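You operate a simulated robot arm through the tools that you are given. There is no shell and no other tool.

Carry out the task below with a simulated robot arm. There is one attempt and no reset: what you move stays moved.

## Task
Empty the violet end bobbin on to the bobbin in the bench winder.
Fine: wind all its yarn across; run it off the bobbin stand, its toggle left in the guide and the tail block up; the emptied bobbin goes back in the bobbin rack.
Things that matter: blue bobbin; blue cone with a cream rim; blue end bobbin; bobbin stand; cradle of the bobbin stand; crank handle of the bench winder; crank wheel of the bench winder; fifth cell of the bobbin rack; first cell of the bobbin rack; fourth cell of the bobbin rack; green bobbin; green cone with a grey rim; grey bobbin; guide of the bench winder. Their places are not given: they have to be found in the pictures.

Only the result counts: the job must be done as asked and must still hold three seconds after the hand-in. Knocking over, shifting, dropping, spilling or breaking anything else fails it.

## Robot
A 7-joint arm with a two-finger parallel gripper, fixed in place. Base frame: the origin is on the floor under the middle of its stand, x ahead of it, y to its left, z up; the work surface is at about z = 0.78. Lengths are in m, angles in rad, forces in N, time in s.
It reaches about 1.372 m from its shoulder. Its first joint turns from -2.601 to 2.601 rad. Payload 3.43 kg.
The tool frame sits at the grasp point between the pads (the TCP): z along the fingers, y along the line on which they close. The tips reach 0.03 m beyond it. The gripper opens to 0.094 m. The fingers are 0.028 m wide and 0.01 m thick; the gripper's body (0.05 by 0.096 m) begins 0.055 m behind the TCP.
Orientation is that of the tool frame in the base frame, as a unit quaternion [x, y, z, w]. With the fingers straight down and closing along the base's y, the tool's x points along the base's -x, its y along +y and its z along -z.

## Interface
- The arm moves only by the tool nudge_tool. Its argument "motion" is a list of rows, each a list of 3 entries, a list of its own where there are three numbers: the turn, a rotation vector about the base's x, y, z in rad, then the shift along the base's x, y, z in mm, then the closure, from 0 (fully open) to 1 (shut). In form: [[[rx, ry, rz], [dx, dy, dz], jaw], ...]. A call has 1 to 20 rows; each row is the pose to reach, as a shift and turn from the pose commanded when the call began. Rows are played at 5 a second. More than 0.05 m and 0.15 rad between two rows, or a gripper value outside its range, and nothing of the call is played. Where a pose cannot be reached the arm comes as near as it can. A force on the tool above 90 N (or 10 N above the force at the start of the call, whichever is more), or a blocked arm, ends the call early, and 0.2 s more pass. Each finger travels about 0.045 m/s and halts on what it meets, pressing with about 23 N; the grip force reading is that of the motor and also rises with nothing between the fingers. The clock runs only during rows and for 0.2 s after the last one: add rows that repeat a pose to give the fingers time. The reply holds the time, the measured pose of the TCP, the force on the tool along the base axes, the opening and the grip force, in the units named above and with some noise, with the torque about the TCP (base axes, N m) and any sound that the robot's microphone picked up.
- Cameras (640 x 400 px; columns grow to the right, rows downward): "scene" is fixed at [0.3998, 0.4991, 1.5479]; the picture's right is [-0.95, -0.31, 0.00], its down [-0.16, 0.49, -0.86] and it looks along [0.26, -0.82, -0.51] (base axes); focal length 356 px, centre (320, 200). "wrist" rides on the gripper at [0.076, 0.014, -0.102] in the tool frame; the picture's right is [-0.18, 0.98, 0.00], its down [-0.75, -0.14, -0.64] and it looks along [-0.63, -0.12, 0.77] (tool axes); focal length 243 px, centre (320, 200).
- grab_frame(camera): a new picture of that camera. The clock stands still meanwhile.
- pixel_to_xyz(camera, pixels): for up to 12 pixels [column, row] of the newest picture of that camera ("zoom" is the newest enlarged one), the place [x, y, z] in the base frame of the surface seen there, good to about 0.002 m. The clock stands still meanwhile.
- zoom(camera, box): a new picture of the part [left, top, right, bottom] of that camera's present view, enlarged. The clock stands still meanwhile.
- finish_job(): hands the job in; it is judged then, once.

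Open the gripper and draw the arm clear of the work before you hand the job in, unless the task says otherwise.

The tools are called after "Emit:" as a command line: name --argument value ..., lists and objects as JSON in quotes. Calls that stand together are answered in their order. nudge_tool: Moves the arm, as the interface text tells. Its arguments: {"type":"object","properties":{"motion":{"type":"array"}},"required":["motion"]} The other tools are called the same way: grab_frame (camera) takes a picture; pixel_to_xyz (camera, pixels) gives the place of the surface under pixels of a picture; zoom (camera, box) takes an enlarged picture of a part of a camera's view; finish_job () hands the job in.

At the start:

```text
clock: 0.0
position: [0.4423, -0.6939, 1.1688]
orientation: [0.0, 1.0, 0.0, -0.001]
force: [-0.1, 0.0, -0.5]
moment: [0.0, 0.0, -0.03]
opening: 0.094
finger_force: 0.1
```

scene: 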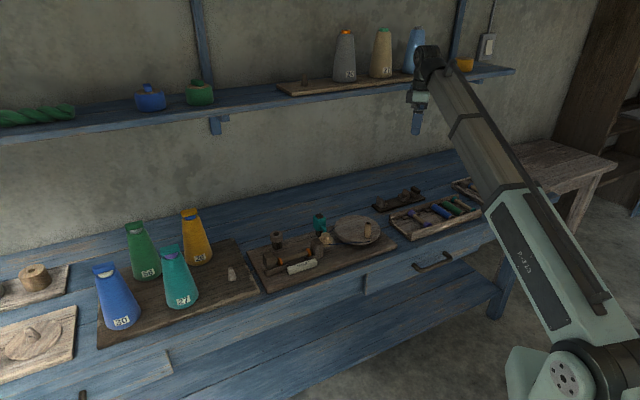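
wrist: 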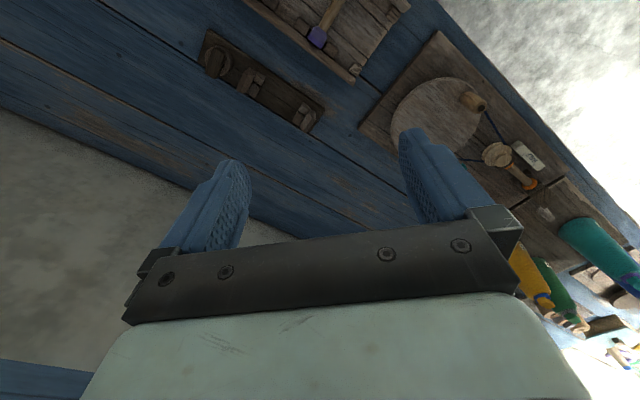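

I start by looking at the bench in close-up: the winder appears around pixel (325,245), the racks around (440,210) in the scene picture.

Emit:
zoom --camera "scene" --box '[230, 190, 410, 302]'

Emit:
zoom --camera "scene" --box '[360, 165, 500, 252]'

Emit:
zoom --camera "scene" --box '[0, 190, 260, 352]'

Emit:
zoom --camera "wrist" --box '[180, 0, 640, 288]'

```text
3.56 times, centred on (320, 246) of scene
```

zoom: 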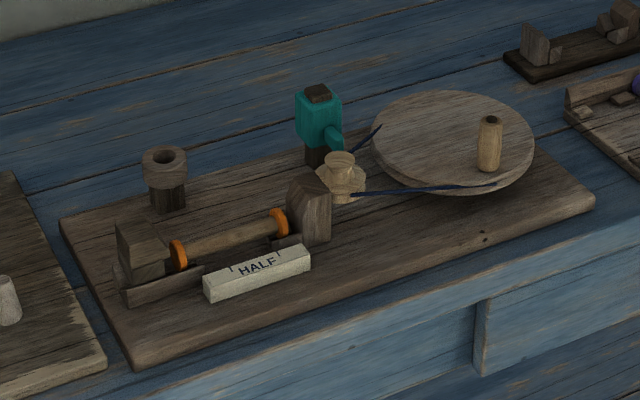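

```text
4.57 times, centred on (430, 208) of scene
```

zoom: 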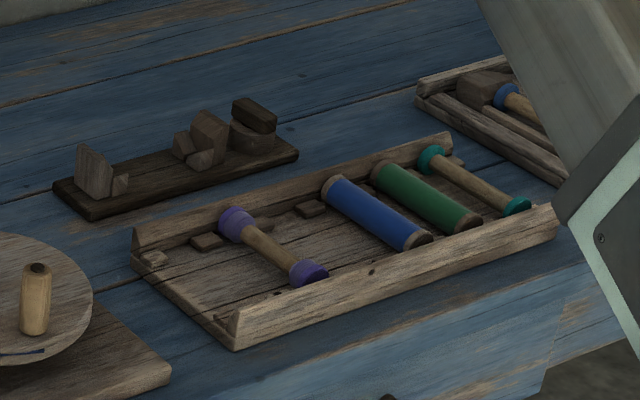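

```text
2.46 times, centred on (130, 271) of scene
```

zoom: 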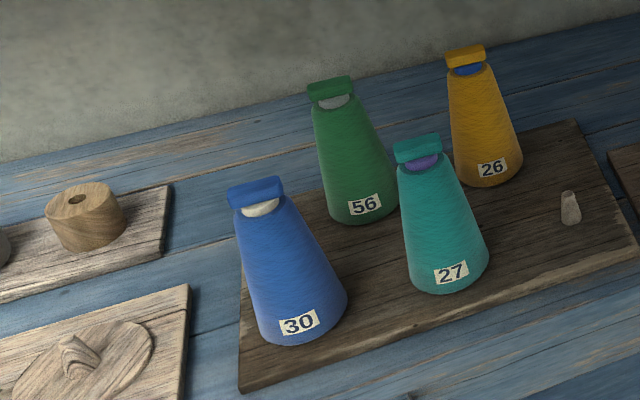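

```text
1.39 times, centred on (410, 144) of wrist
```

zoom: 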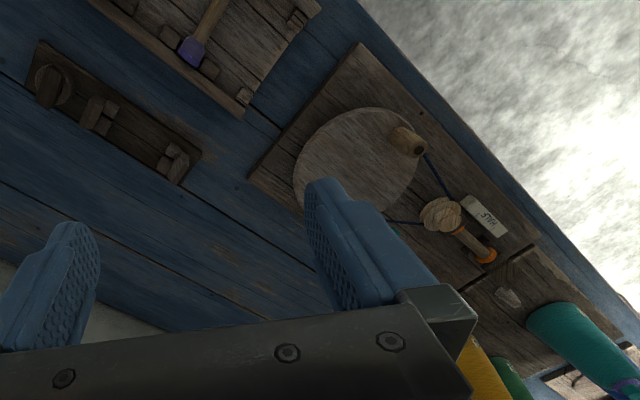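

The rack with the violet bobbin is at about zoom (270,245) of the second close-up. I ask for the places of the main things, from a fresh zoom of both regions.

Emit:
pixel_to_xyz --camera "scene" --pixels '[[412, 214], [426, 224], [438, 210], [455, 205], [468, 200], [381, 203], [405, 196], [415, 190], [367, 228], [357, 228], [395, 217], [477, 213]]'

Emit:
pixel_to_xyz --camera "scene" --pixels '[[277, 236], [270, 260], [280, 262], [308, 252], [317, 250], [319, 218], [324, 228], [326, 239], [302, 266], [250, 253], [268, 293], [397, 245]]'

```text
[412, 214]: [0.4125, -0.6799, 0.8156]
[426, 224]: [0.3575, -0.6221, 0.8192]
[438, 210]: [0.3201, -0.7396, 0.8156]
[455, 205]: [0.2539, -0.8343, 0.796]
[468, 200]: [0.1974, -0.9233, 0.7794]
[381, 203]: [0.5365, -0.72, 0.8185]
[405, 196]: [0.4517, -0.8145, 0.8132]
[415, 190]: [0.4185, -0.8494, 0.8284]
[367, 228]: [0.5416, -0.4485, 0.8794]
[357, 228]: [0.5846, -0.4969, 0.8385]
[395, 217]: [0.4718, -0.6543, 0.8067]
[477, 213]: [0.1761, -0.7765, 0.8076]
```

```text
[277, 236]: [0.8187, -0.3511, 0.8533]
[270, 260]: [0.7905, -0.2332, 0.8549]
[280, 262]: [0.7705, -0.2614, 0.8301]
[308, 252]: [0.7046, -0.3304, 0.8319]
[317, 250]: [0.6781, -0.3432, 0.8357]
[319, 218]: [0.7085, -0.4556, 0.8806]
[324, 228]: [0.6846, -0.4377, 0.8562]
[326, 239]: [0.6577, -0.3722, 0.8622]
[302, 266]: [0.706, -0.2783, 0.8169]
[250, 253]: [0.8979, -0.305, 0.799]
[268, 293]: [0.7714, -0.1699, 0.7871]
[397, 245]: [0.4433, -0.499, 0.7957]
```

The gripper is over the right rack at (0.44,-0.69); I move it toward -x and down so that the wrist camera looks straight at the violet bobbin's rack (x 0.17–0.50, y about -0.72).

Emit:
nudge_tool --motion '[[[0, 0, 0], [-40, 0, -20], 0], [[0, 0, 0], [-80, 0, -40], 0], [[0, 0, 0], [-120, 0, -60], 0], [[0, 0, 0], [-160, 0, -80], 0], [[0, 0, 0], [-200, 0, -100], 0], [[0, 0, 0], [-220, 0, -120], 0]]'

Emit:
grab_frame --camera "wrist"

Emit:
grab_frame --camera "scene"

```text
clock: 1.4
position: [0.2205, -0.6933, 1.0508]
orientation: [0.0, 1.0, -0.001, -0.001]
force: [0.6, 1.1, 0.6]
moment: [0.0, 0.0, -0.01]
opening: 0.0941
finger_force: 0.1
```

```text
taken
```

wrist: 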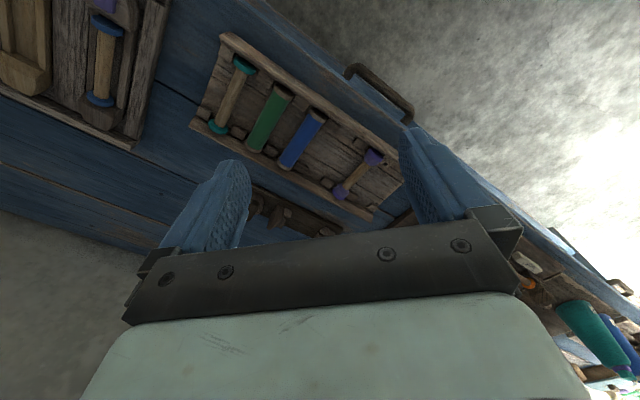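

```text
taken
```

scene: 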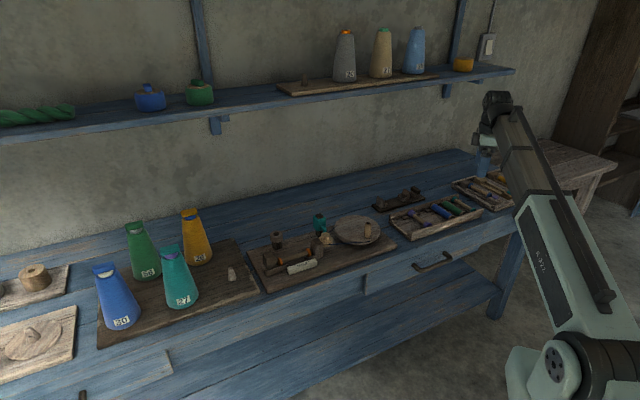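

The wrist picture shows the rack around (300,130), the other rack around (70,70), and the stand around (290,215). I zoom in on each.

Emit:
zoom --camera "wrist" --box '[180, 20, 420, 240]'

Emit:
zoom --camera "wrist" --box '[310, 130, 410, 200]'

Emit:
zoom --camera "wrist" --box '[0, 0, 200, 150]'

Emit:
zoom --camera "scene" --box '[440, 160, 540, 222]'

Emit:
zoom --camera "scene" --box '[360, 170, 440, 220]'

```text
1.82 times, centred on (300, 130) of wrist
```

zoom: 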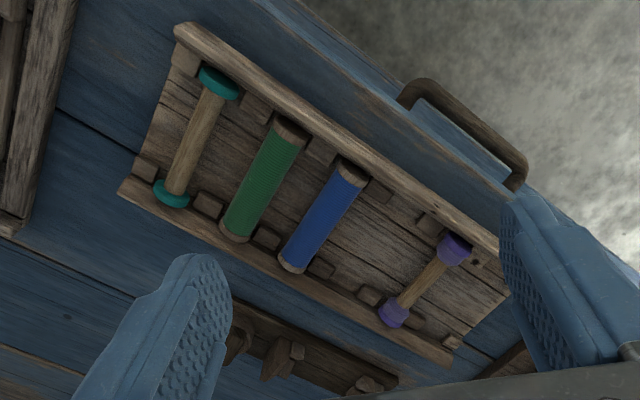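

```text
5.71 times, centred on (360, 165) of wrist
```

zoom: 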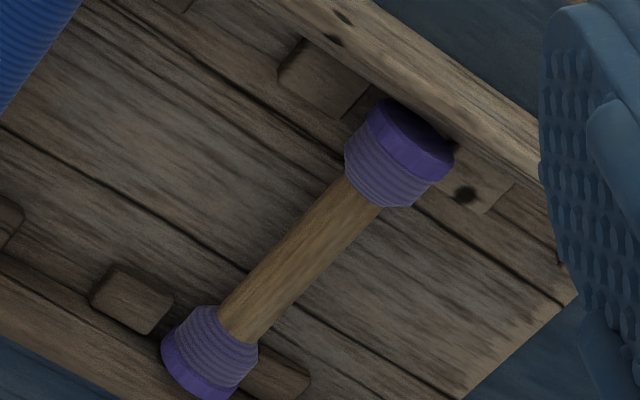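

```text
2.67 times, centred on (100, 75) of wrist
```

zoom: 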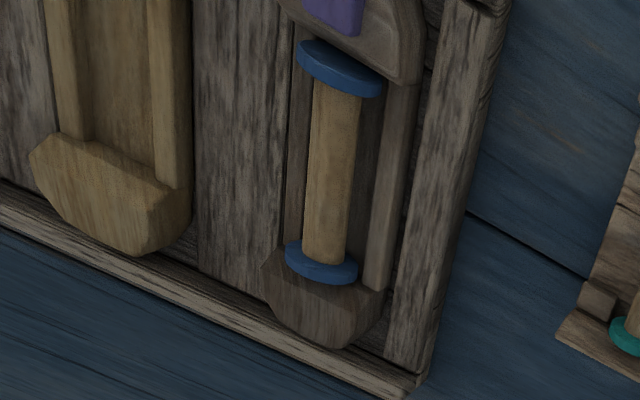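

```text
6.40 times, centred on (490, 191) of scene
```

zoom: 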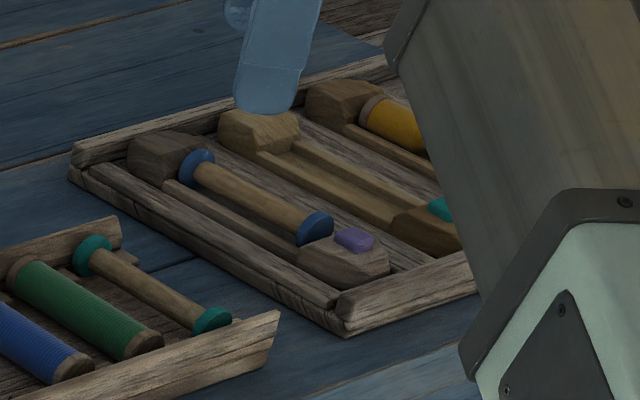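

```text
8.00 times, centred on (400, 195) of scene
```

zoom: 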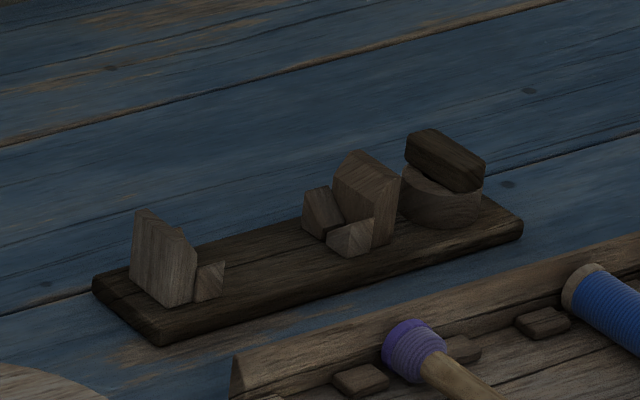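

The violet end bobbin (rack, first cell at the winder side) carries yarn humps next to its violet flanges; the dark board at (400,195) in the scene has two notched posts and a round block. I now move above the winder to look at it closely.

Emit:
nudge_tool --motion '[[[0, 0, 0], [28, 36, 0], 0], [[0, 0, 0], [56, 72, 0], 0], [[0, 0, 0], [84, 108, 0], 0], [[0, 0, 0], [112, 144, 0], 0], [[0, 0, 0], [140, 180, 0], 0], [[0, 0, 0], [168, 216, 0], 0], [[0, 0, 0], [196, 252, 0], 0], [[0, 0, 0], [224, 288, 0], 0], [[0, 0, 0], [252, 324, 0], 0], [[0, 0, 0], [280, 360, 0], 0]]'

Emit:
grab_frame --camera "wrist"

Emit:
grab_frame --camera "scene"

```text
clock: 3.6
position: [0.5007, -0.3315, 1.0462]
orientation: [0.0, 1.0, 0.0, 0.0]
force: [-0.1, 0.1, -1.2]
moment: [-0.01, 0.02, 0.0]
opening: 0.0939
finger_force: 0.0
```

```text
taken
```

wrist: 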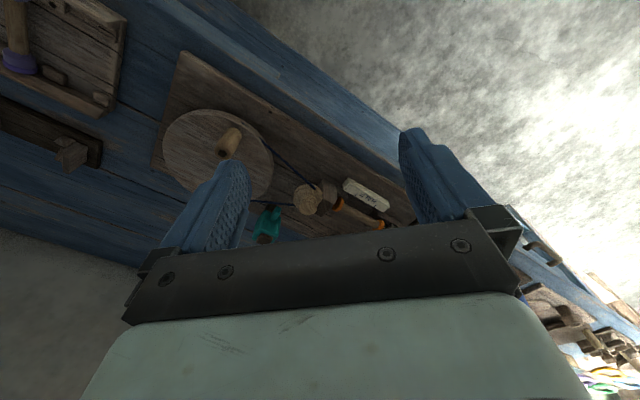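

```text
taken
```

scene: 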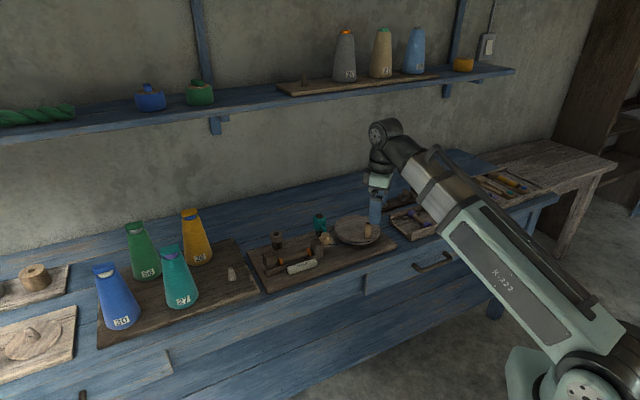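

The winder sits around pixel (310,190) there, half hidden by the hand. I move 0.2 m on in x and slightly lower so that it falls in the upper, open part of the wrist view.

Emit:
nudge_tool --motion '[[[0, 0, 0], [40, 0, 0], 0], [[0, 0, 0], [80, 0, 0], 0], [[0, 0, 0], [120, 0, 0], 0], [[0, 0, 0], [160, 0, -10], 0], [[0, 0, 0], [200, 0, -30], 0]]'

Emit:
grab_frame --camera "wrist"

Emit:
zoom --camera "wrist" --box '[130, 0, 510, 200]'

```text
clock: 4.8
position: [0.7078, -0.3328, 1.0198]
orientation: [0.0, 1.0, 0.0, -0.001]
force: [0.5, -0.4, -0.6]
moment: [0.02, -0.03, -0.04]
opening: 0.0943
finger_force: 0.0
```

```text
taken
```

wrist: 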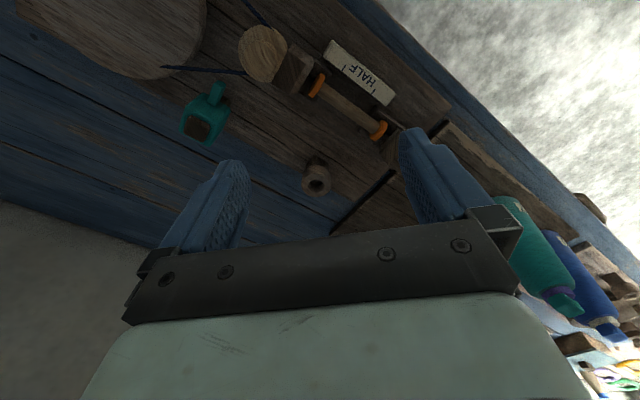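

```text
1.68 times, centred on (320, 100) of wrist
```

zoom: 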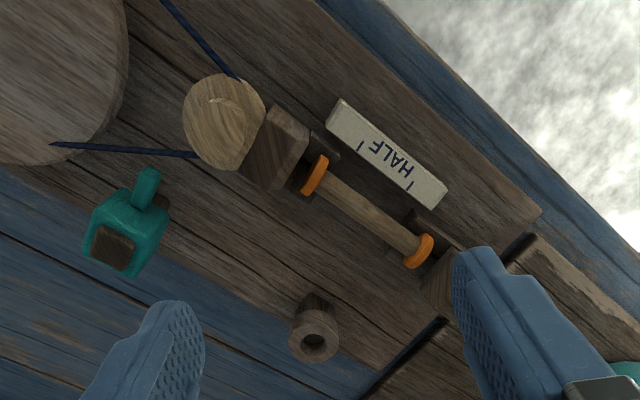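

From above I see the whorl and belt, the orange-ended bobbin between two blocks, the "HALF" gauge, a teal sleeve on a post at zoom (120,230), and a tubular post at zoom (315,335). I take closer zooms of these and of the cones.

Emit:
zoom --camera "wrist" --box '[160, 60, 260, 160]'

Emit:
zoom --camera "wrist" --box '[270, 20, 410, 200]'

Emit:
zoom --camera "scene" --box '[240, 200, 340, 300]'

Emit:
zoom --camera "scene" --box '[80, 200, 230, 300]'

Emit:
zoom --camera "scene" --box '[120, 20, 480, 120]'

```text
4.00 times, centred on (210, 110) of wrist
```

zoom: 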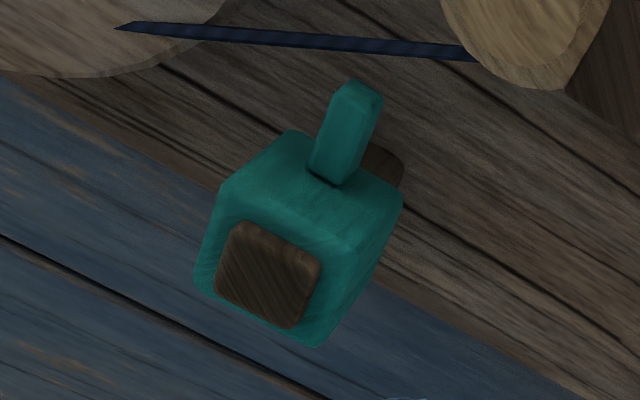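

```text
2.22 times, centred on (340, 110) of wrist
```

zoom: 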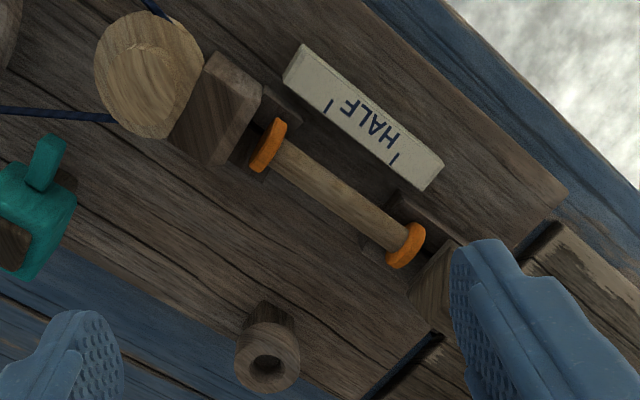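

```text
4.00 times, centred on (290, 250) of scene
```

zoom: 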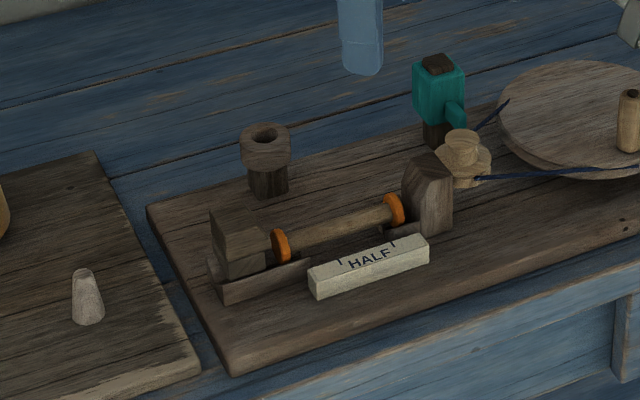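

```text
4.00 times, centred on (155, 250) of scene
```

zoom: 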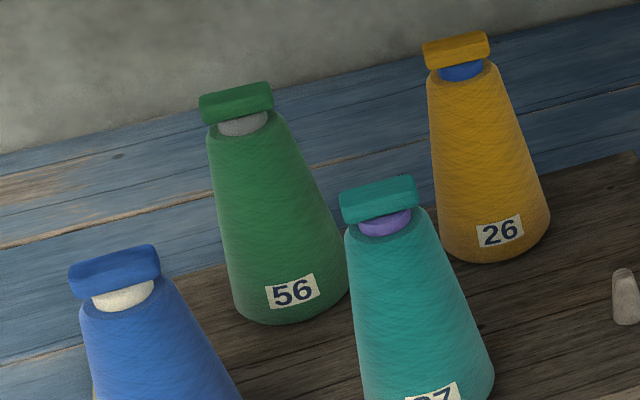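

```text
1.78 times, centred on (300, 70) of scene
```

zoom: 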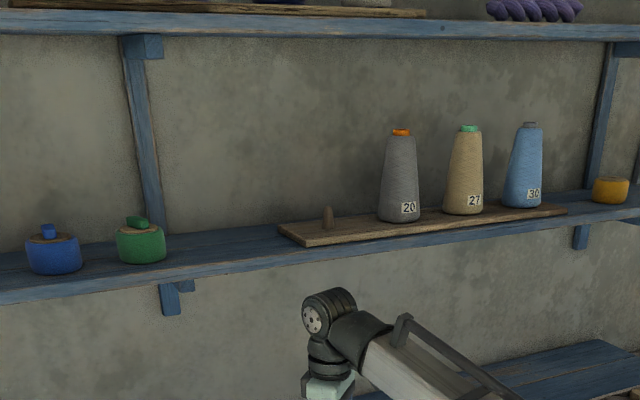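

The cones carry bar-shaped toggles on their tops, and the stand's round base carries a similar dark bar. I query the shelf's place (so as not to hit it) and the stand and tail block geometry.

Emit:
pixel_to_xyz --camera "scene" --pixels '[[300, 95], [400, 82], [480, 76], [345, 60], [265, 103], [382, 55], [303, 82], [150, 105]]'

Emit:
pixel_to_xyz --camera "wrist" --pixels '[[208, 127], [217, 90], [206, 110], [262, 52], [294, 70], [316, 85], [379, 131], [400, 145], [316, 183], [345, 107], [360, 72], [310, 160]]'

```text
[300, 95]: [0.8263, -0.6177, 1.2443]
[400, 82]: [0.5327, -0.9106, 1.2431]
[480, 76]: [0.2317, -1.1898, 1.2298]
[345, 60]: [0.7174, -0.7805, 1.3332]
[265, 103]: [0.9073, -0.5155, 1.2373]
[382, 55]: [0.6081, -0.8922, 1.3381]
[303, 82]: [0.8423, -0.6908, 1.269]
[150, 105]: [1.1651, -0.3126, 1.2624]
```

```text
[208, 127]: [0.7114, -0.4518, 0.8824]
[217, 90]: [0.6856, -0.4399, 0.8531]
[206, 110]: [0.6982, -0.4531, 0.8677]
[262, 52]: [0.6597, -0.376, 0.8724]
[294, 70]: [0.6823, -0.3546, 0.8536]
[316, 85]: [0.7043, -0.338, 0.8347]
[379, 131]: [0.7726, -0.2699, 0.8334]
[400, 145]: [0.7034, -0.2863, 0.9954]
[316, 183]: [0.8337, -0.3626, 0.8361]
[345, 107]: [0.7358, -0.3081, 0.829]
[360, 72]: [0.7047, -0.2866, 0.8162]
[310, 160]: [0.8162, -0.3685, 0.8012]
```

Shelf edge and winder both run at 45° in the base frame (bobbin axis from (0.704,-0.338) to (0.773,-0.270)). I turn the hand -45° about z and back it off toward the front to get an aligned view.

Emit:
nudge_tool --motion '[[[0, 0, -0.131], [-10, 18, 0], 0], [[0, 0, -0.262], [-20, 36, 0], 0], [[0, 0, -0.393], [-30, 54, 0], 0], [[0, 0, -0.524], [-40, 72, 0], 0], [[0, 0, -0.655], [-50, 90, 0], 0], [[0, 0, -0.7854], [-62, 111, 0], 0]]'

Emit:
nudge_tool --motion '[[[-0.1, -0.1, 0], [0, 0, -10], 0], [[-0.2, -0.2, 0], [0, 0, -20], 0], [[-0.3, -0.3, 0], [0, 0, -30], 0], [[-0.4, -0.4, 0], [0, 0, -40], 0], [[-0.49, -0.49, 0], [0, 0, -50], 0]]'

Emit:
grab_frame --camera "wrist"

```text
clock: 6.2
position: [0.6416, -0.2218, 1.0188]
orientation: [0.384, 0.923, 0.001, 0.001]
force: [0.3, -0.5, -0.4]
moment: [0.0, 0.01, 0.03]
opening: 0.0941
finger_force: 0.1
```

```text
clock: 7.4
position: [0.6397, -0.222, 0.9686]
orientation: [0.36, 0.869, -0.13, 0.314]
force: [0.6, 0.5, 0.0]
moment: [0.03, -0.01, 0.01]
opening: 0.094
finger_force: 0.1
```

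```text
taken
```

wrist: 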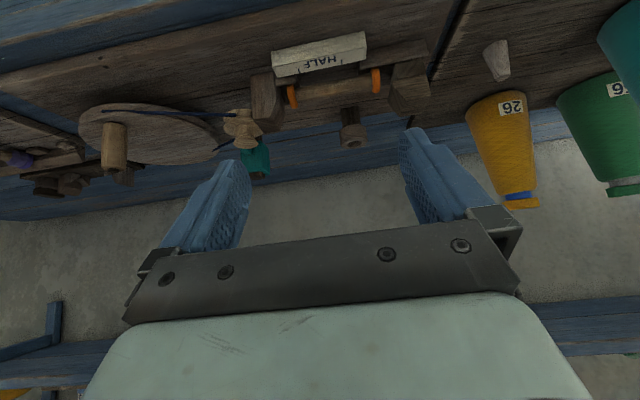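

Now the wrist view shows the winder upside down from the front: wheel at (150,130), head block (265,100), tail block (408,80), guide tube (353,125). I zoom into the details.

Emit:
zoom --camera "wrist" --box '[240, 20, 460, 160]'

Emit:
zoom --camera "wrist" --box '[60, 80, 300, 200]'

Emit:
zoom --camera "wrist" --box '[0, 120, 140, 210]'

Emit:
pixel_to_xyz --camera "wrist" --pixels '[[376, 80], [395, 90], [292, 97], [420, 65], [405, 105], [352, 125], [400, 75], [380, 93], [350, 142], [265, 115], [240, 125], [410, 95]]'

```text
2.86 times, centred on (350, 90) of wrist
```

zoom: 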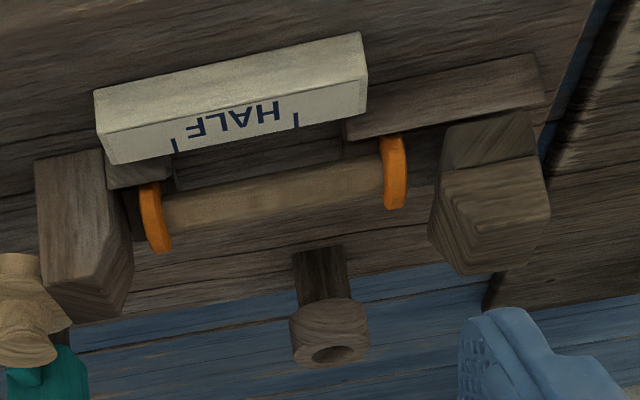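

```text
2.67 times, centred on (180, 140) of wrist
```

zoom: 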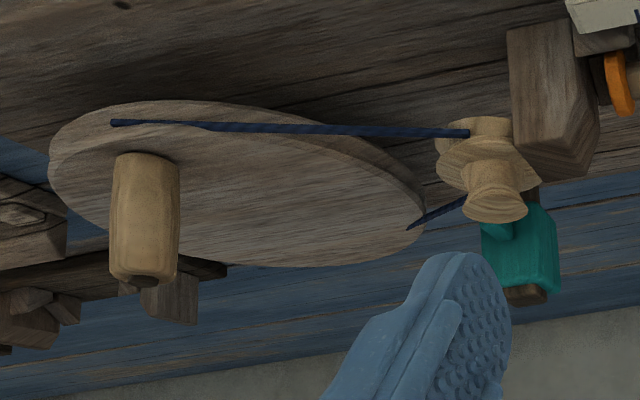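

```text
4.44 times, centred on (70, 165) of wrist
```

zoom: 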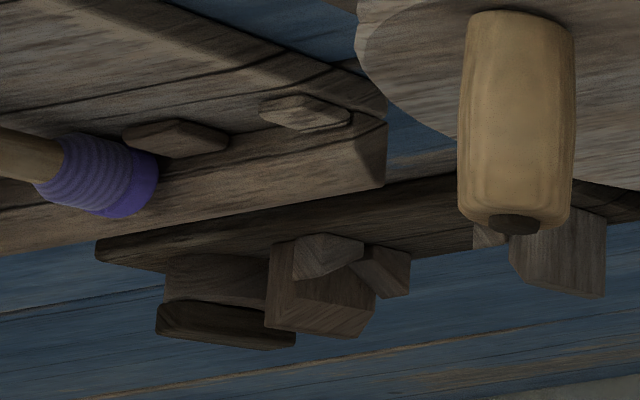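

```text
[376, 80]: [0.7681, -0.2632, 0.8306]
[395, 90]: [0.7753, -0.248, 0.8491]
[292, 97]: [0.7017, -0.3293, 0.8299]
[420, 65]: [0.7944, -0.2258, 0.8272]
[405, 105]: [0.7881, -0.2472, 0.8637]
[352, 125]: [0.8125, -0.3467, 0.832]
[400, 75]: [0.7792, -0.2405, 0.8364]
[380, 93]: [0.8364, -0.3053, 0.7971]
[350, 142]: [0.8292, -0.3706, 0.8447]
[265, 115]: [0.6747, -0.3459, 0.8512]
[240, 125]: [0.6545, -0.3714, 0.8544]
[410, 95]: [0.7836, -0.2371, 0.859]
```

There is a gap of about 1.2 cm between the right orange flange (u≈0.357) and the tail block's face (u≈0.373), so the tail block has to be pushed up to the bobbin. Next I look at the stand and the rack closely from (0.43,-0.71).

Emit:
nudge_tool --motion '[[[0.02, 0.02, 0], [-17, -40, 15], 0], [[0.04, 0.04, 0], [-35, -81, 30], 0], [[0.06, 0.06, 0], [-53, -122, 30], 0], [[0.08, 0.08, 0], [-70, -163, 30], 0], [[0.1, 0.1, 0], [-88, -204, 30], 0], [[0.12, 0.12, 0], [-105, -245, 30], 0], [[0.14, 0.14, 0], [-123, -285, 30], 0], [[0.16, 0.16, 0], [-140, -326, 30], 0], [[0.18, 0.18, 0], [-158, -367, 30], 0], [[0.2, 0.2, 0], [-176, -408, 30], 0], [[0.22, 0.22, 0], [-194, -448, 25], 0], [[0.2425, 0.2425, 0], [-211, -489, 15], 0]]'

Emit:
grab_frame --camera "wrist"

Emit:
zoom --camera "wrist" --box '[200, 30, 440, 190]'

```text
clock: 10.0
position: [0.4265, -0.7105, 0.9806]
orientation: [0.377, 0.91, -0.068, 0.161]
force: [-0.5, 0.4, -0.2]
moment: [-0.01, -0.02, -0.04]
opening: 0.094
finger_force: 0.1
```

```text
taken
```

wrist: 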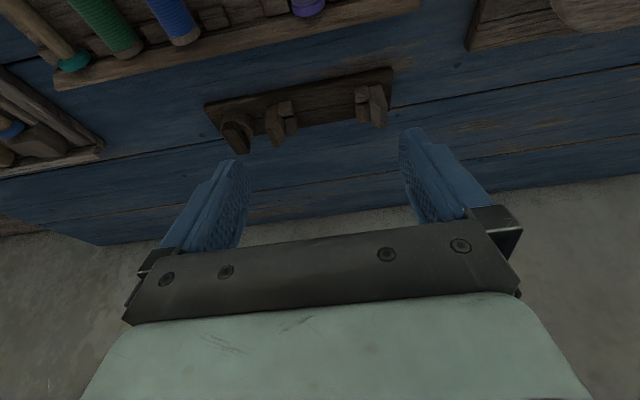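

```text
2.50 times, centred on (320, 110) of wrist
```

zoom: 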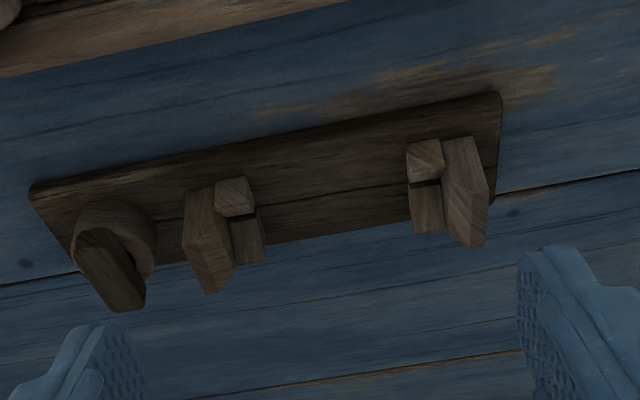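

The stand: two end posts with V supports just inside them (zoom (240,220) and (430,190)), and the dark toggle bar on a round seat at zoom (110,250). I measure them.

Emit:
pixel_to_xyz --camera "zoom" --pixels '[[95, 245], [130, 300], [112, 275], [95, 210], [208, 225], [235, 190], [249, 230], [425, 155], [428, 200], [467, 170], [478, 235], [335, 190]]'

Emit:
zoom --camera "wrist" --box '[205, 75, 310, 160]'

Emit:
zoom --camera "wrist" --box '[330, 60, 410, 140]'

```text
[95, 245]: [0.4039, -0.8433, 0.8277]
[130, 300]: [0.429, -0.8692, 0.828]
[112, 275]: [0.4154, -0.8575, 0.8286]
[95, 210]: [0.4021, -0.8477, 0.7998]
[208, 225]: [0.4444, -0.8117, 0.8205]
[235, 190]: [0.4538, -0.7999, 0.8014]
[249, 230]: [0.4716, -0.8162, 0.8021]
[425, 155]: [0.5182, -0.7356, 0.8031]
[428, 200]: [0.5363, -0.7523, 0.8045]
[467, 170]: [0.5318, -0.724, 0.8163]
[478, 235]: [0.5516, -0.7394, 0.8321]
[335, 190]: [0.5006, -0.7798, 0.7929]
```

```text
4.71 times, centred on (258, 118) of wrist
```

zoom: 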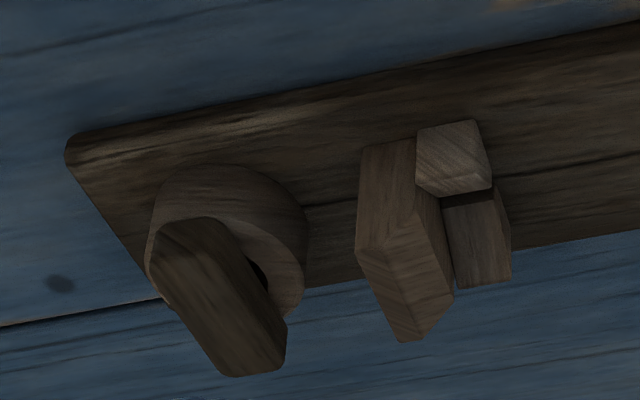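

```text
5.00 times, centred on (370, 100) of wrist
```

zoom: 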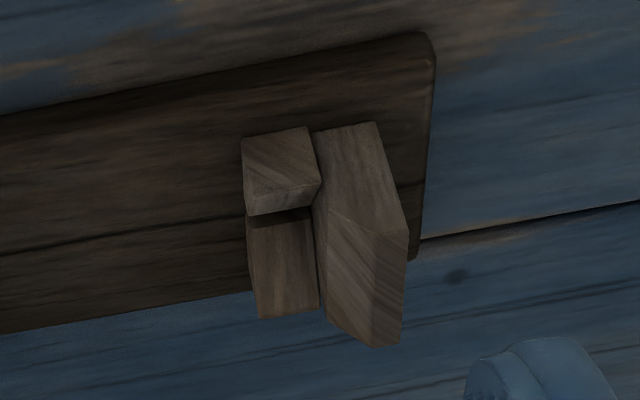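

The toggle bar lies along the v direction (u≈-0.312, v≈0.900, top z 0.828), the V supports are at u≈-0.2445 and -0.153, v≈0.899. Now I shift back 0.15 m toward the front to look at the rack and the violet bobbin.

Emit:
nudge_tool --motion '[[[0, 0, 0], [-32, 18, 0], 0], [[0, 0, 0], [-64, 36, 0], 0], [[0, 0, 0], [-92, 60, 0], 0], [[0, 0, 0], [-120, 84, 0], 0], [[0, 0, 0], [-138, 96, 0], 0]]'

Emit:
grab_frame --camera "wrist"

Emit:
zoom --camera "wrist" --box '[160, 0, 480, 190]'

```text
clock: 11.2
position: [0.2947, -0.6141, 0.9825]
orientation: [0.377, 0.91, -0.068, 0.161]
force: [-0.2, -0.3, 0.2]
moment: [0.03, 0.0, -0.02]
opening: 0.0941
finger_force: 0.0
```

```text
taken
```

wrist: 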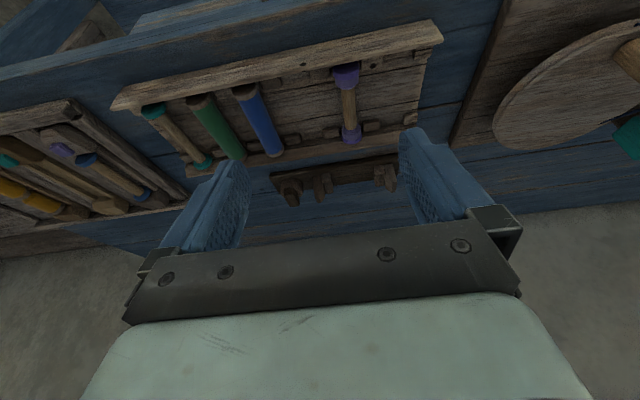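

```text
2.00 times, centred on (320, 95) of wrist
```

zoom: 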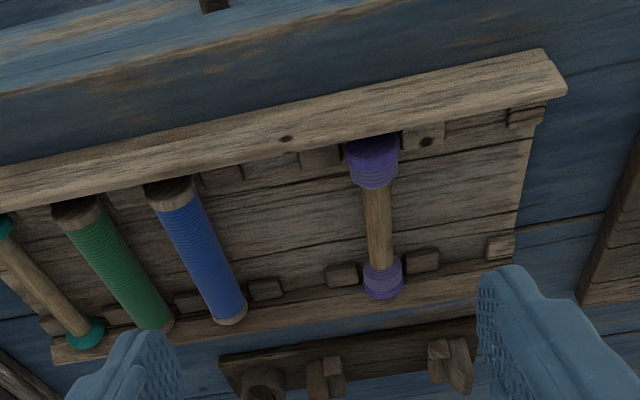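

The rack has six cells: teal-ended, green, blue, empty, violet, empty. I zoom on the violet bobbin and measure it.

Emit:
zoom --camera "wrist" --box '[310, 50, 390, 160]'

Emit:
pixel_to_xyz --camera "wrist" --pixels '[[347, 71], [346, 88], [349, 100], [350, 112], [351, 122], [351, 130], [352, 140], [335, 80], [358, 78], [344, 132], [360, 132], [350, 66]]'

Emit:
pixel_to_xyz --camera "wrist" --pixels '[[370, 110], [330, 115], [370, 65], [320, 78], [330, 138], [372, 128], [400, 40], [250, 60], [372, 136], [330, 145], [353, 146], [420, 60]]'

```text
3.64 times, centred on (350, 105) of wrist
```

zoom: 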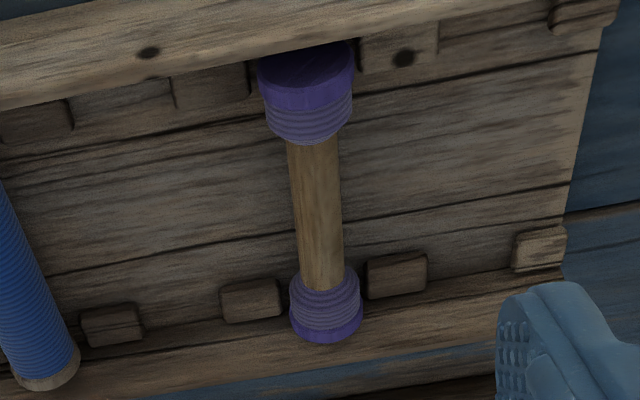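

```text
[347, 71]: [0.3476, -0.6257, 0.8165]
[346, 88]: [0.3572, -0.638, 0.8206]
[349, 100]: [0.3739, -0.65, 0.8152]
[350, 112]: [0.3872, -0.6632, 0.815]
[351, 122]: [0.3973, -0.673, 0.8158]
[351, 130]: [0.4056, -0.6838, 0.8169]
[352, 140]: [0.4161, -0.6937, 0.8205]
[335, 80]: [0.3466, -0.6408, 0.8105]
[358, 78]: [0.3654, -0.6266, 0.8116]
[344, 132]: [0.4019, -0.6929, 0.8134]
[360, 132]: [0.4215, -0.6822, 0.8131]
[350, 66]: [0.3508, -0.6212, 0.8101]
```

```text
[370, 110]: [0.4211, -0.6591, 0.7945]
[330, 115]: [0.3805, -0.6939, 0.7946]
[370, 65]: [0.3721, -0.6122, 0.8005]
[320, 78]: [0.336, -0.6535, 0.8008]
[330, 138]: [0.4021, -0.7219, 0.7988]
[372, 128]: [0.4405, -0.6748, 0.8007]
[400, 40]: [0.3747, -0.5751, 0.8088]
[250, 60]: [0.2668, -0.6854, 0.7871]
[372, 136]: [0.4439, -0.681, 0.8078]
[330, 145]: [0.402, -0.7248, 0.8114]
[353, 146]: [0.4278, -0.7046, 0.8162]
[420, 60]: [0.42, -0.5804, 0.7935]
```

The violet bobbin's axis is at u≈-0.195 with bare core from v≈0.71 to 0.76 (core top z 0.815, floor 0.7945), centre (0.383,-0.659). I straighten the hand to vertical above it.

Emit:
nudge_tool --motion '[[[0.062, 0.062, 0], [23, -11, 0], 0], [[0.124, 0.124, 0], [46, -22, -10], 0], [[0.186, 0.186, 0], [69, -33, -30], 0], [[0.2482, 0.2482, 0], [92, -43, -54], 0], [[0.2482, 0.2482, 0], [92, -43, -54], 0], [[0.2482, 0.2482, 0], [92, -43, -54], 0]]'

Emit:
grab_frame --camera "wrist"

Emit:
grab_frame --camera "scene"

```text
clock: 12.6
position: [0.3855, -0.6603, 0.9326]
orientation: [0.383, 0.924, 0.0, -0.001]
force: [0.1, 0.2, 0.5]
moment: [0.02, 0.01, 0.0]
opening: 0.094
finger_force: 0.0
```

```text
taken
```

wrist: 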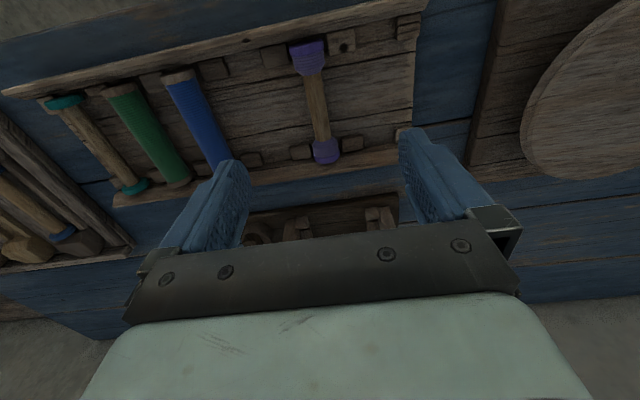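

```text
taken
```

scene: 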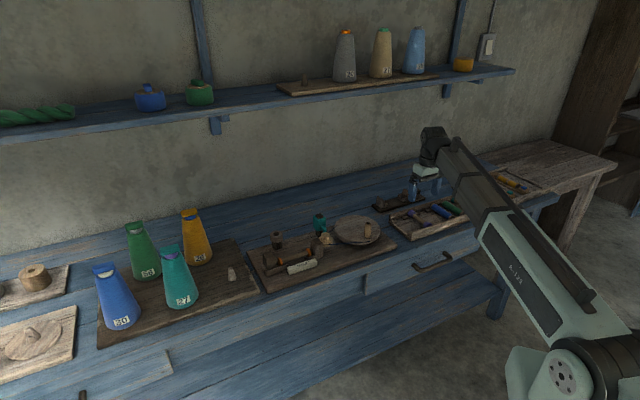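

I measure the violet bobbin again from this closer view (core from (311,75) to (322,138), flanges (307,50) and (326,153)).

Emit:
pixel_to_xyz --camera "wrist" --pixels '[[314, 85], [317, 105], [320, 125], [309, 60], [306, 46], [325, 150], [327, 162], [310, 105], [324, 105], [360, 100], [290, 110], [317, 115]]'

Emit:
zoom --camera "wrist" --box '[270, 30, 370, 175]'

```text
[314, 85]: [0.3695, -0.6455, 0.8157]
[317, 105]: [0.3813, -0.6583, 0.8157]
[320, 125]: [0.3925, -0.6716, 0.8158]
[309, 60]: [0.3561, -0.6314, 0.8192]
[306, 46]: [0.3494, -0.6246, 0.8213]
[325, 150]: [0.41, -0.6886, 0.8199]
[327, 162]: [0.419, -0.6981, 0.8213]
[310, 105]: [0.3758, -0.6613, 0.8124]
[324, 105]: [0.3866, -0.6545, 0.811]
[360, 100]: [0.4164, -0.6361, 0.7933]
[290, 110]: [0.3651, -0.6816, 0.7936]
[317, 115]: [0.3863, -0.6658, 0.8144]
```

```text
2.76 times, centred on (320, 102) of wrist
```

zoom: 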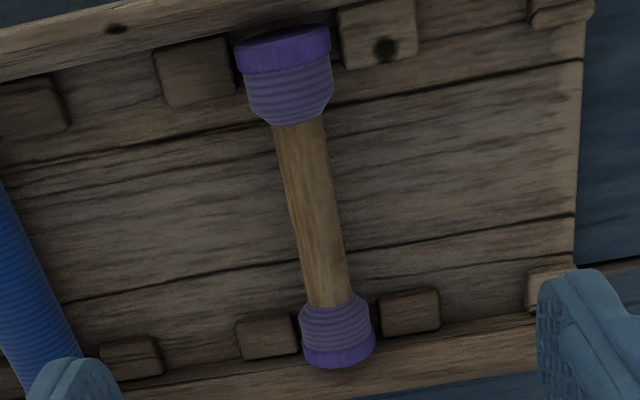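

Core axis confirmed at u≈-0.196 (about (0.383,-0.660)), floor 0.7935. I descend with open fingers to just above the rack floor and check the reading.

Emit:
nudge_tool --motion '[[[0, 0, 0], [0, -1, -40], 0], [[0, 0, 0], [0, -1.5, -75], 0], [[0, 0, 0], [0, -1.5, -98], 0], [[0, 0, 0], [0, -1.5, -98], 0], [[0, 0, 0], [0, -1.5, -98], 0]]'

Emit:
grab_frame --camera "wrist"

Emit:
zoom --camera "scene" --box '[370, 160, 490, 250]'

```text
clock: 13.8
position: [0.3839, -0.6613, 0.8318]
orientation: [0.382, 0.924, 0.0, -0.001]
force: [-1.0, -0.9, 0.0]
moment: [0.0, 0.0, -0.01]
opening: 0.094
finger_force: 0.1
```

```text
taken
```

wrist: 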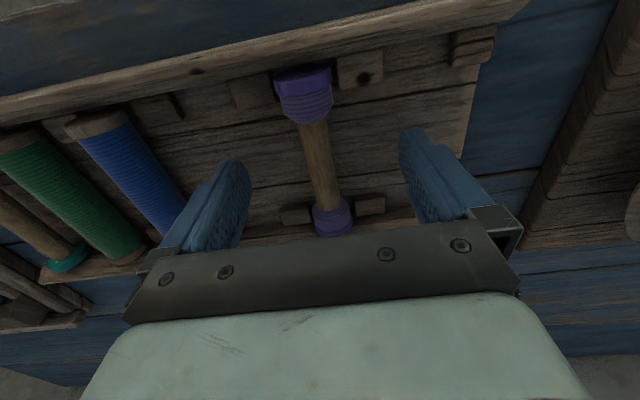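

```text
4.44 times, centred on (430, 205) of scene
```

zoom: 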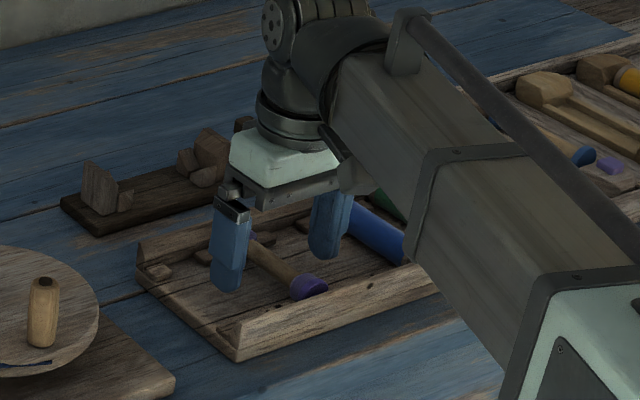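

Tips are about 8 mm above the floor and straddle the core. I lower 4 mm more and close.

Emit:
nudge_tool --motion '[[[0, 0, 0], [0, 0, -4.5], 0], [[0, 0, 0], [0, 0, -4.5], 0.3], [[0, 0, 0], [0, 0, -4.5], 0.6], [[0, 0, 0], [0, 0, -4.5], 0.8], [[0, 0, 0], [0, 0, -4.5], 1], [[0, 0, 0], [0, 0, -4.5], 1], [[0, 0, 0], [0, 0, -4.5], 1], [[0, 0, 0], [0, 0, -4.5], 1]]'

Emit:
grab_frame --camera "wrist"

```text
clock: 15.6
position: [0.3828, -0.6614, 0.8271]
orientation: [0.383, 0.924, 0.001, -0.001]
force: [-0.5, 0.1, 1.0]
moment: [0.02, -0.05, 0.04]
opening: 0.0189
finger_force: 22.8
```

```text
taken
```

wrist: 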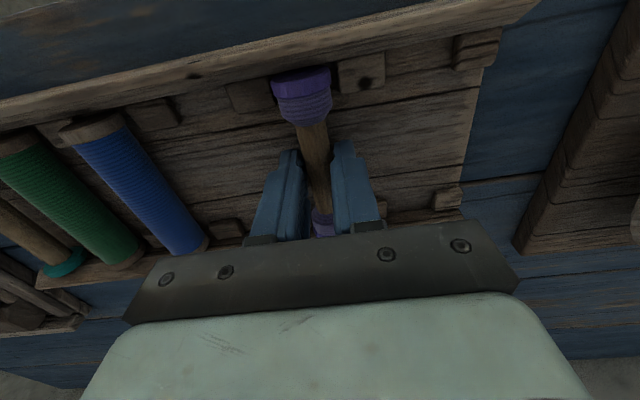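

The fingers closed on the core (opening 0.019, grip 22.8 N). I lift it 70 mm.

Emit:
nudge_tool --motion '[[[0, 0, 0], [0, 0, 10], 1], [[0, 0, 0], [0, 0, 30], 1], [[0, 0, 0], [0, 0, 55], 1], [[0, 0, 0], [0, 0, 80], 1], [[0, 0, 0], [0, 0, 80], 1]]'

Emit:
grab_frame --camera "wrist"

Emit:
zoom --camera "scene" --box '[370, 150, 490, 240]'

```text
clock: 16.8
position: [0.3847, -0.6619, 0.9097]
orientation: [0.383, 0.924, 0.001, -0.001]
force: [-0.5, 0.1, 1.1]
moment: [-0.02, -0.01, 0.0]
opening: 0.0001
finger_force: 23.1
```

```text
taken
```

wrist: 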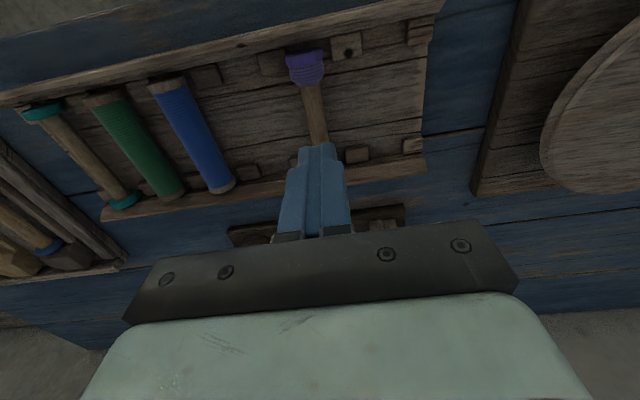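

```text
4.44 times, centred on (430, 195) of scene
```

zoom: 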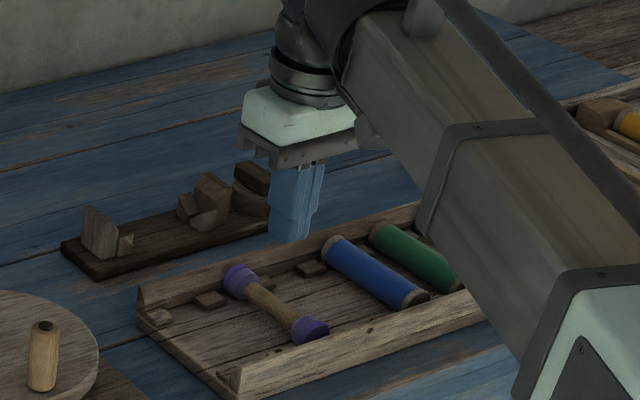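

The opening fell to 0 and the scene shows the bobbin still lying in its cell: the fingers slipped off because the grip was too near the tips. I look at the finger shape before trying deeper.

Emit:
zoom --camera "scene" --box '[410, 180, 450, 210]'

Emit:
zoom --camera "wrist" --box '[260, 40, 380, 170]'

Emit:
pixel_to_xyz --camera "wrist" --pixels '[[308, 90], [312, 110], [316, 130], [304, 70], [303, 55], [340, 110], [290, 110], [314, 120]]'

```text
13.33 times, centred on (430, 195) of scene
```

zoom: 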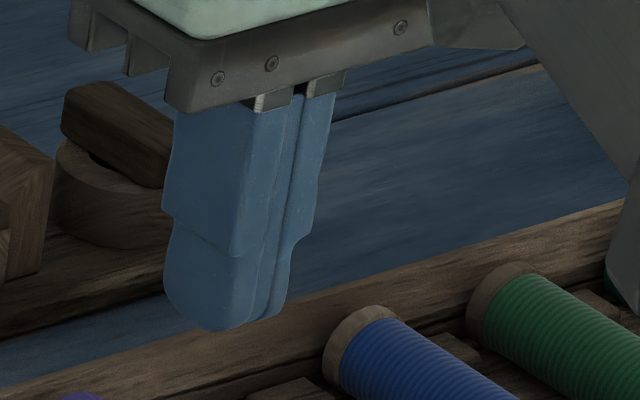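

```text
3.08 times, centred on (320, 105) of wrist
```

zoom: 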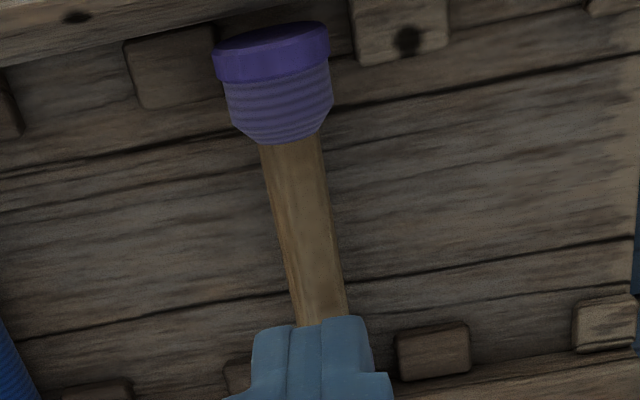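

```text
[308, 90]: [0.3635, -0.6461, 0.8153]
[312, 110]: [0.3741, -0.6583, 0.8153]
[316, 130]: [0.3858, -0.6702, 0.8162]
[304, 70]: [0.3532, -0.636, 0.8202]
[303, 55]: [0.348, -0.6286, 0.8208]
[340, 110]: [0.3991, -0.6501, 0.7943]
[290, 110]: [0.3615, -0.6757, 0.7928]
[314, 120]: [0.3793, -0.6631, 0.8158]
```

The bobbin moved about 4 mm in its cell (axis now u≈-0.2005); the fingers were evidently still closing when I lifted, as full travel needs about 2 s. I reopen partly, recentre on it, and descend again.

Emit:
nudge_tool --motion '[[[0, 0, 0], [-3, -3, 0], 0.35], [[0, 0, 0], [-3, -3, 0], 0.35], [[0, 0, 0], [-3, -3, 0], 0.35], [[0, 0, 0], [-3, -3, 0], 0.35], [[0, 0, 0], [-3, -3, 0], 0.35], [[0, 0, 0], [-3, -3, 0], 0.35], [[0, 0, 0], [-3, -3, 0], 0.35], [[0, 0, 0], [-3, -3, -20], 0.35], [[0, 0, 0], [-3, -3, -45], 0.35], [[0, 0, 0], [-3, -3, -70], 0.35], [[0, 0, 0], [-3, -3, -81.5], 0.35], [[0, 0, 0], [-3, -3, -81.5], 0.35], [[0, 0, 0], [-3, -3, -81.5], 0.35]]'

Emit:
grab_frame --camera "wrist"

```text
clock: 19.6
position: [0.3823, -0.6631, 0.824]
orientation: [0.383, 0.924, 0.0, -0.001]
force: [0.1, -0.8, 4.1]
moment: [0.05, -0.11, -0.01]
opening: 0.0607
finger_force: 0.1
```

```text
taken
```

wrist: 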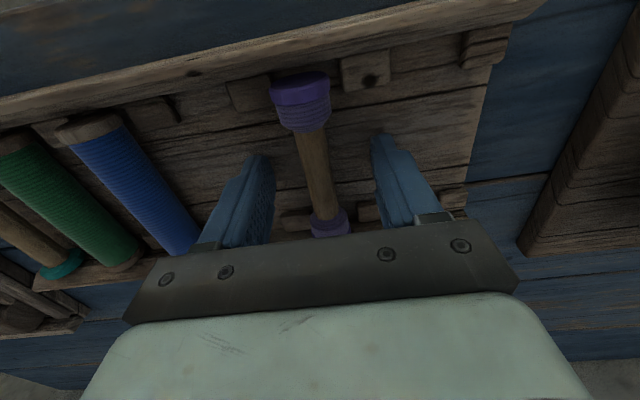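

Tips just touch the floor (4 N), the core is between the fingers. I raise 1 mm and close with plenty of time.

Emit:
nudge_tool --motion '[[[0, 0, 0], [0, 0, 1.5], 0.5], [[0, 0, 0], [0, 0, 1.5], 0.6], [[0, 0, 0], [0, 0, 1.5], 0.7], [[0, 0, 0], [0, 0, 1.5], 0.8], [[0, 0, 0], [0, 0, 1.5], 0.9], [[0, 0, 0], [0, 0, 1.5], 1], [[0, 0, 0], [0, 0, 1.5], 1], [[0, 0, 0], [0, 0, 1.5], 1], [[0, 0, 0], [0, 0, 1.5], 1], [[0, 0, 0], [0, 0, 1.5], 1], [[0, 0, 0], [0, 0, 1.5], 1], [[0, 0, 0], [0, 0, 1.5], 1]]'

Emit:
grab_frame --camera "wrist"

```text
clock: 22.2
position: [0.382, -0.6627, 0.8266]
orientation: [0.382, 0.924, 0.001, -0.002]
force: [0.1, 0.7, -0.2]
moment: [0.0, 0.01, 0.01]
opening: 0.0189
finger_force: 23.5
```

```text
taken
```

wrist: 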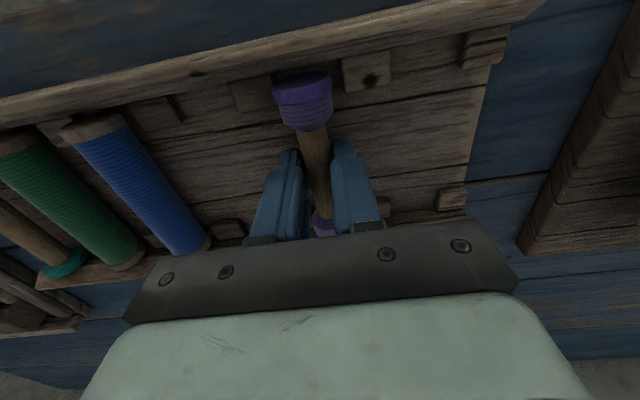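

The opening halts at 0.0189 again, so the grip is real. I zoom in to see how the fingers sit on the core.

Emit:
zoom --camera "wrist" --box '[250, 60, 400, 245]'

Emit:
zoom --camera "scene" --box '[400, 190, 450, 235]'

```text
2.16 times, centred on (325, 152) of wrist
```

zoom: 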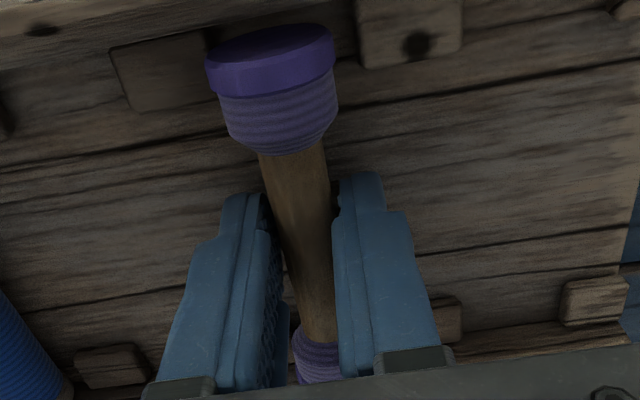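

```text
8.89 times, centred on (425, 212) of scene
```

zoom: 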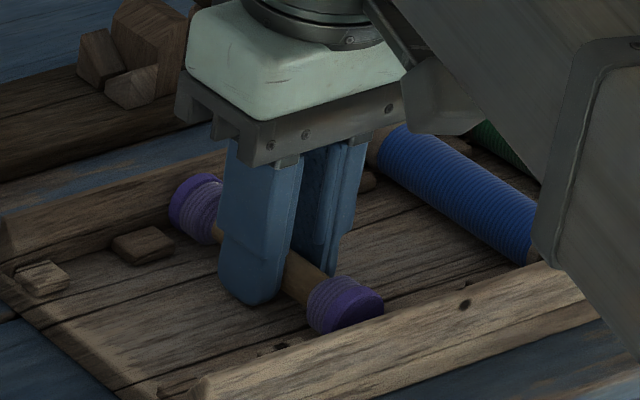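

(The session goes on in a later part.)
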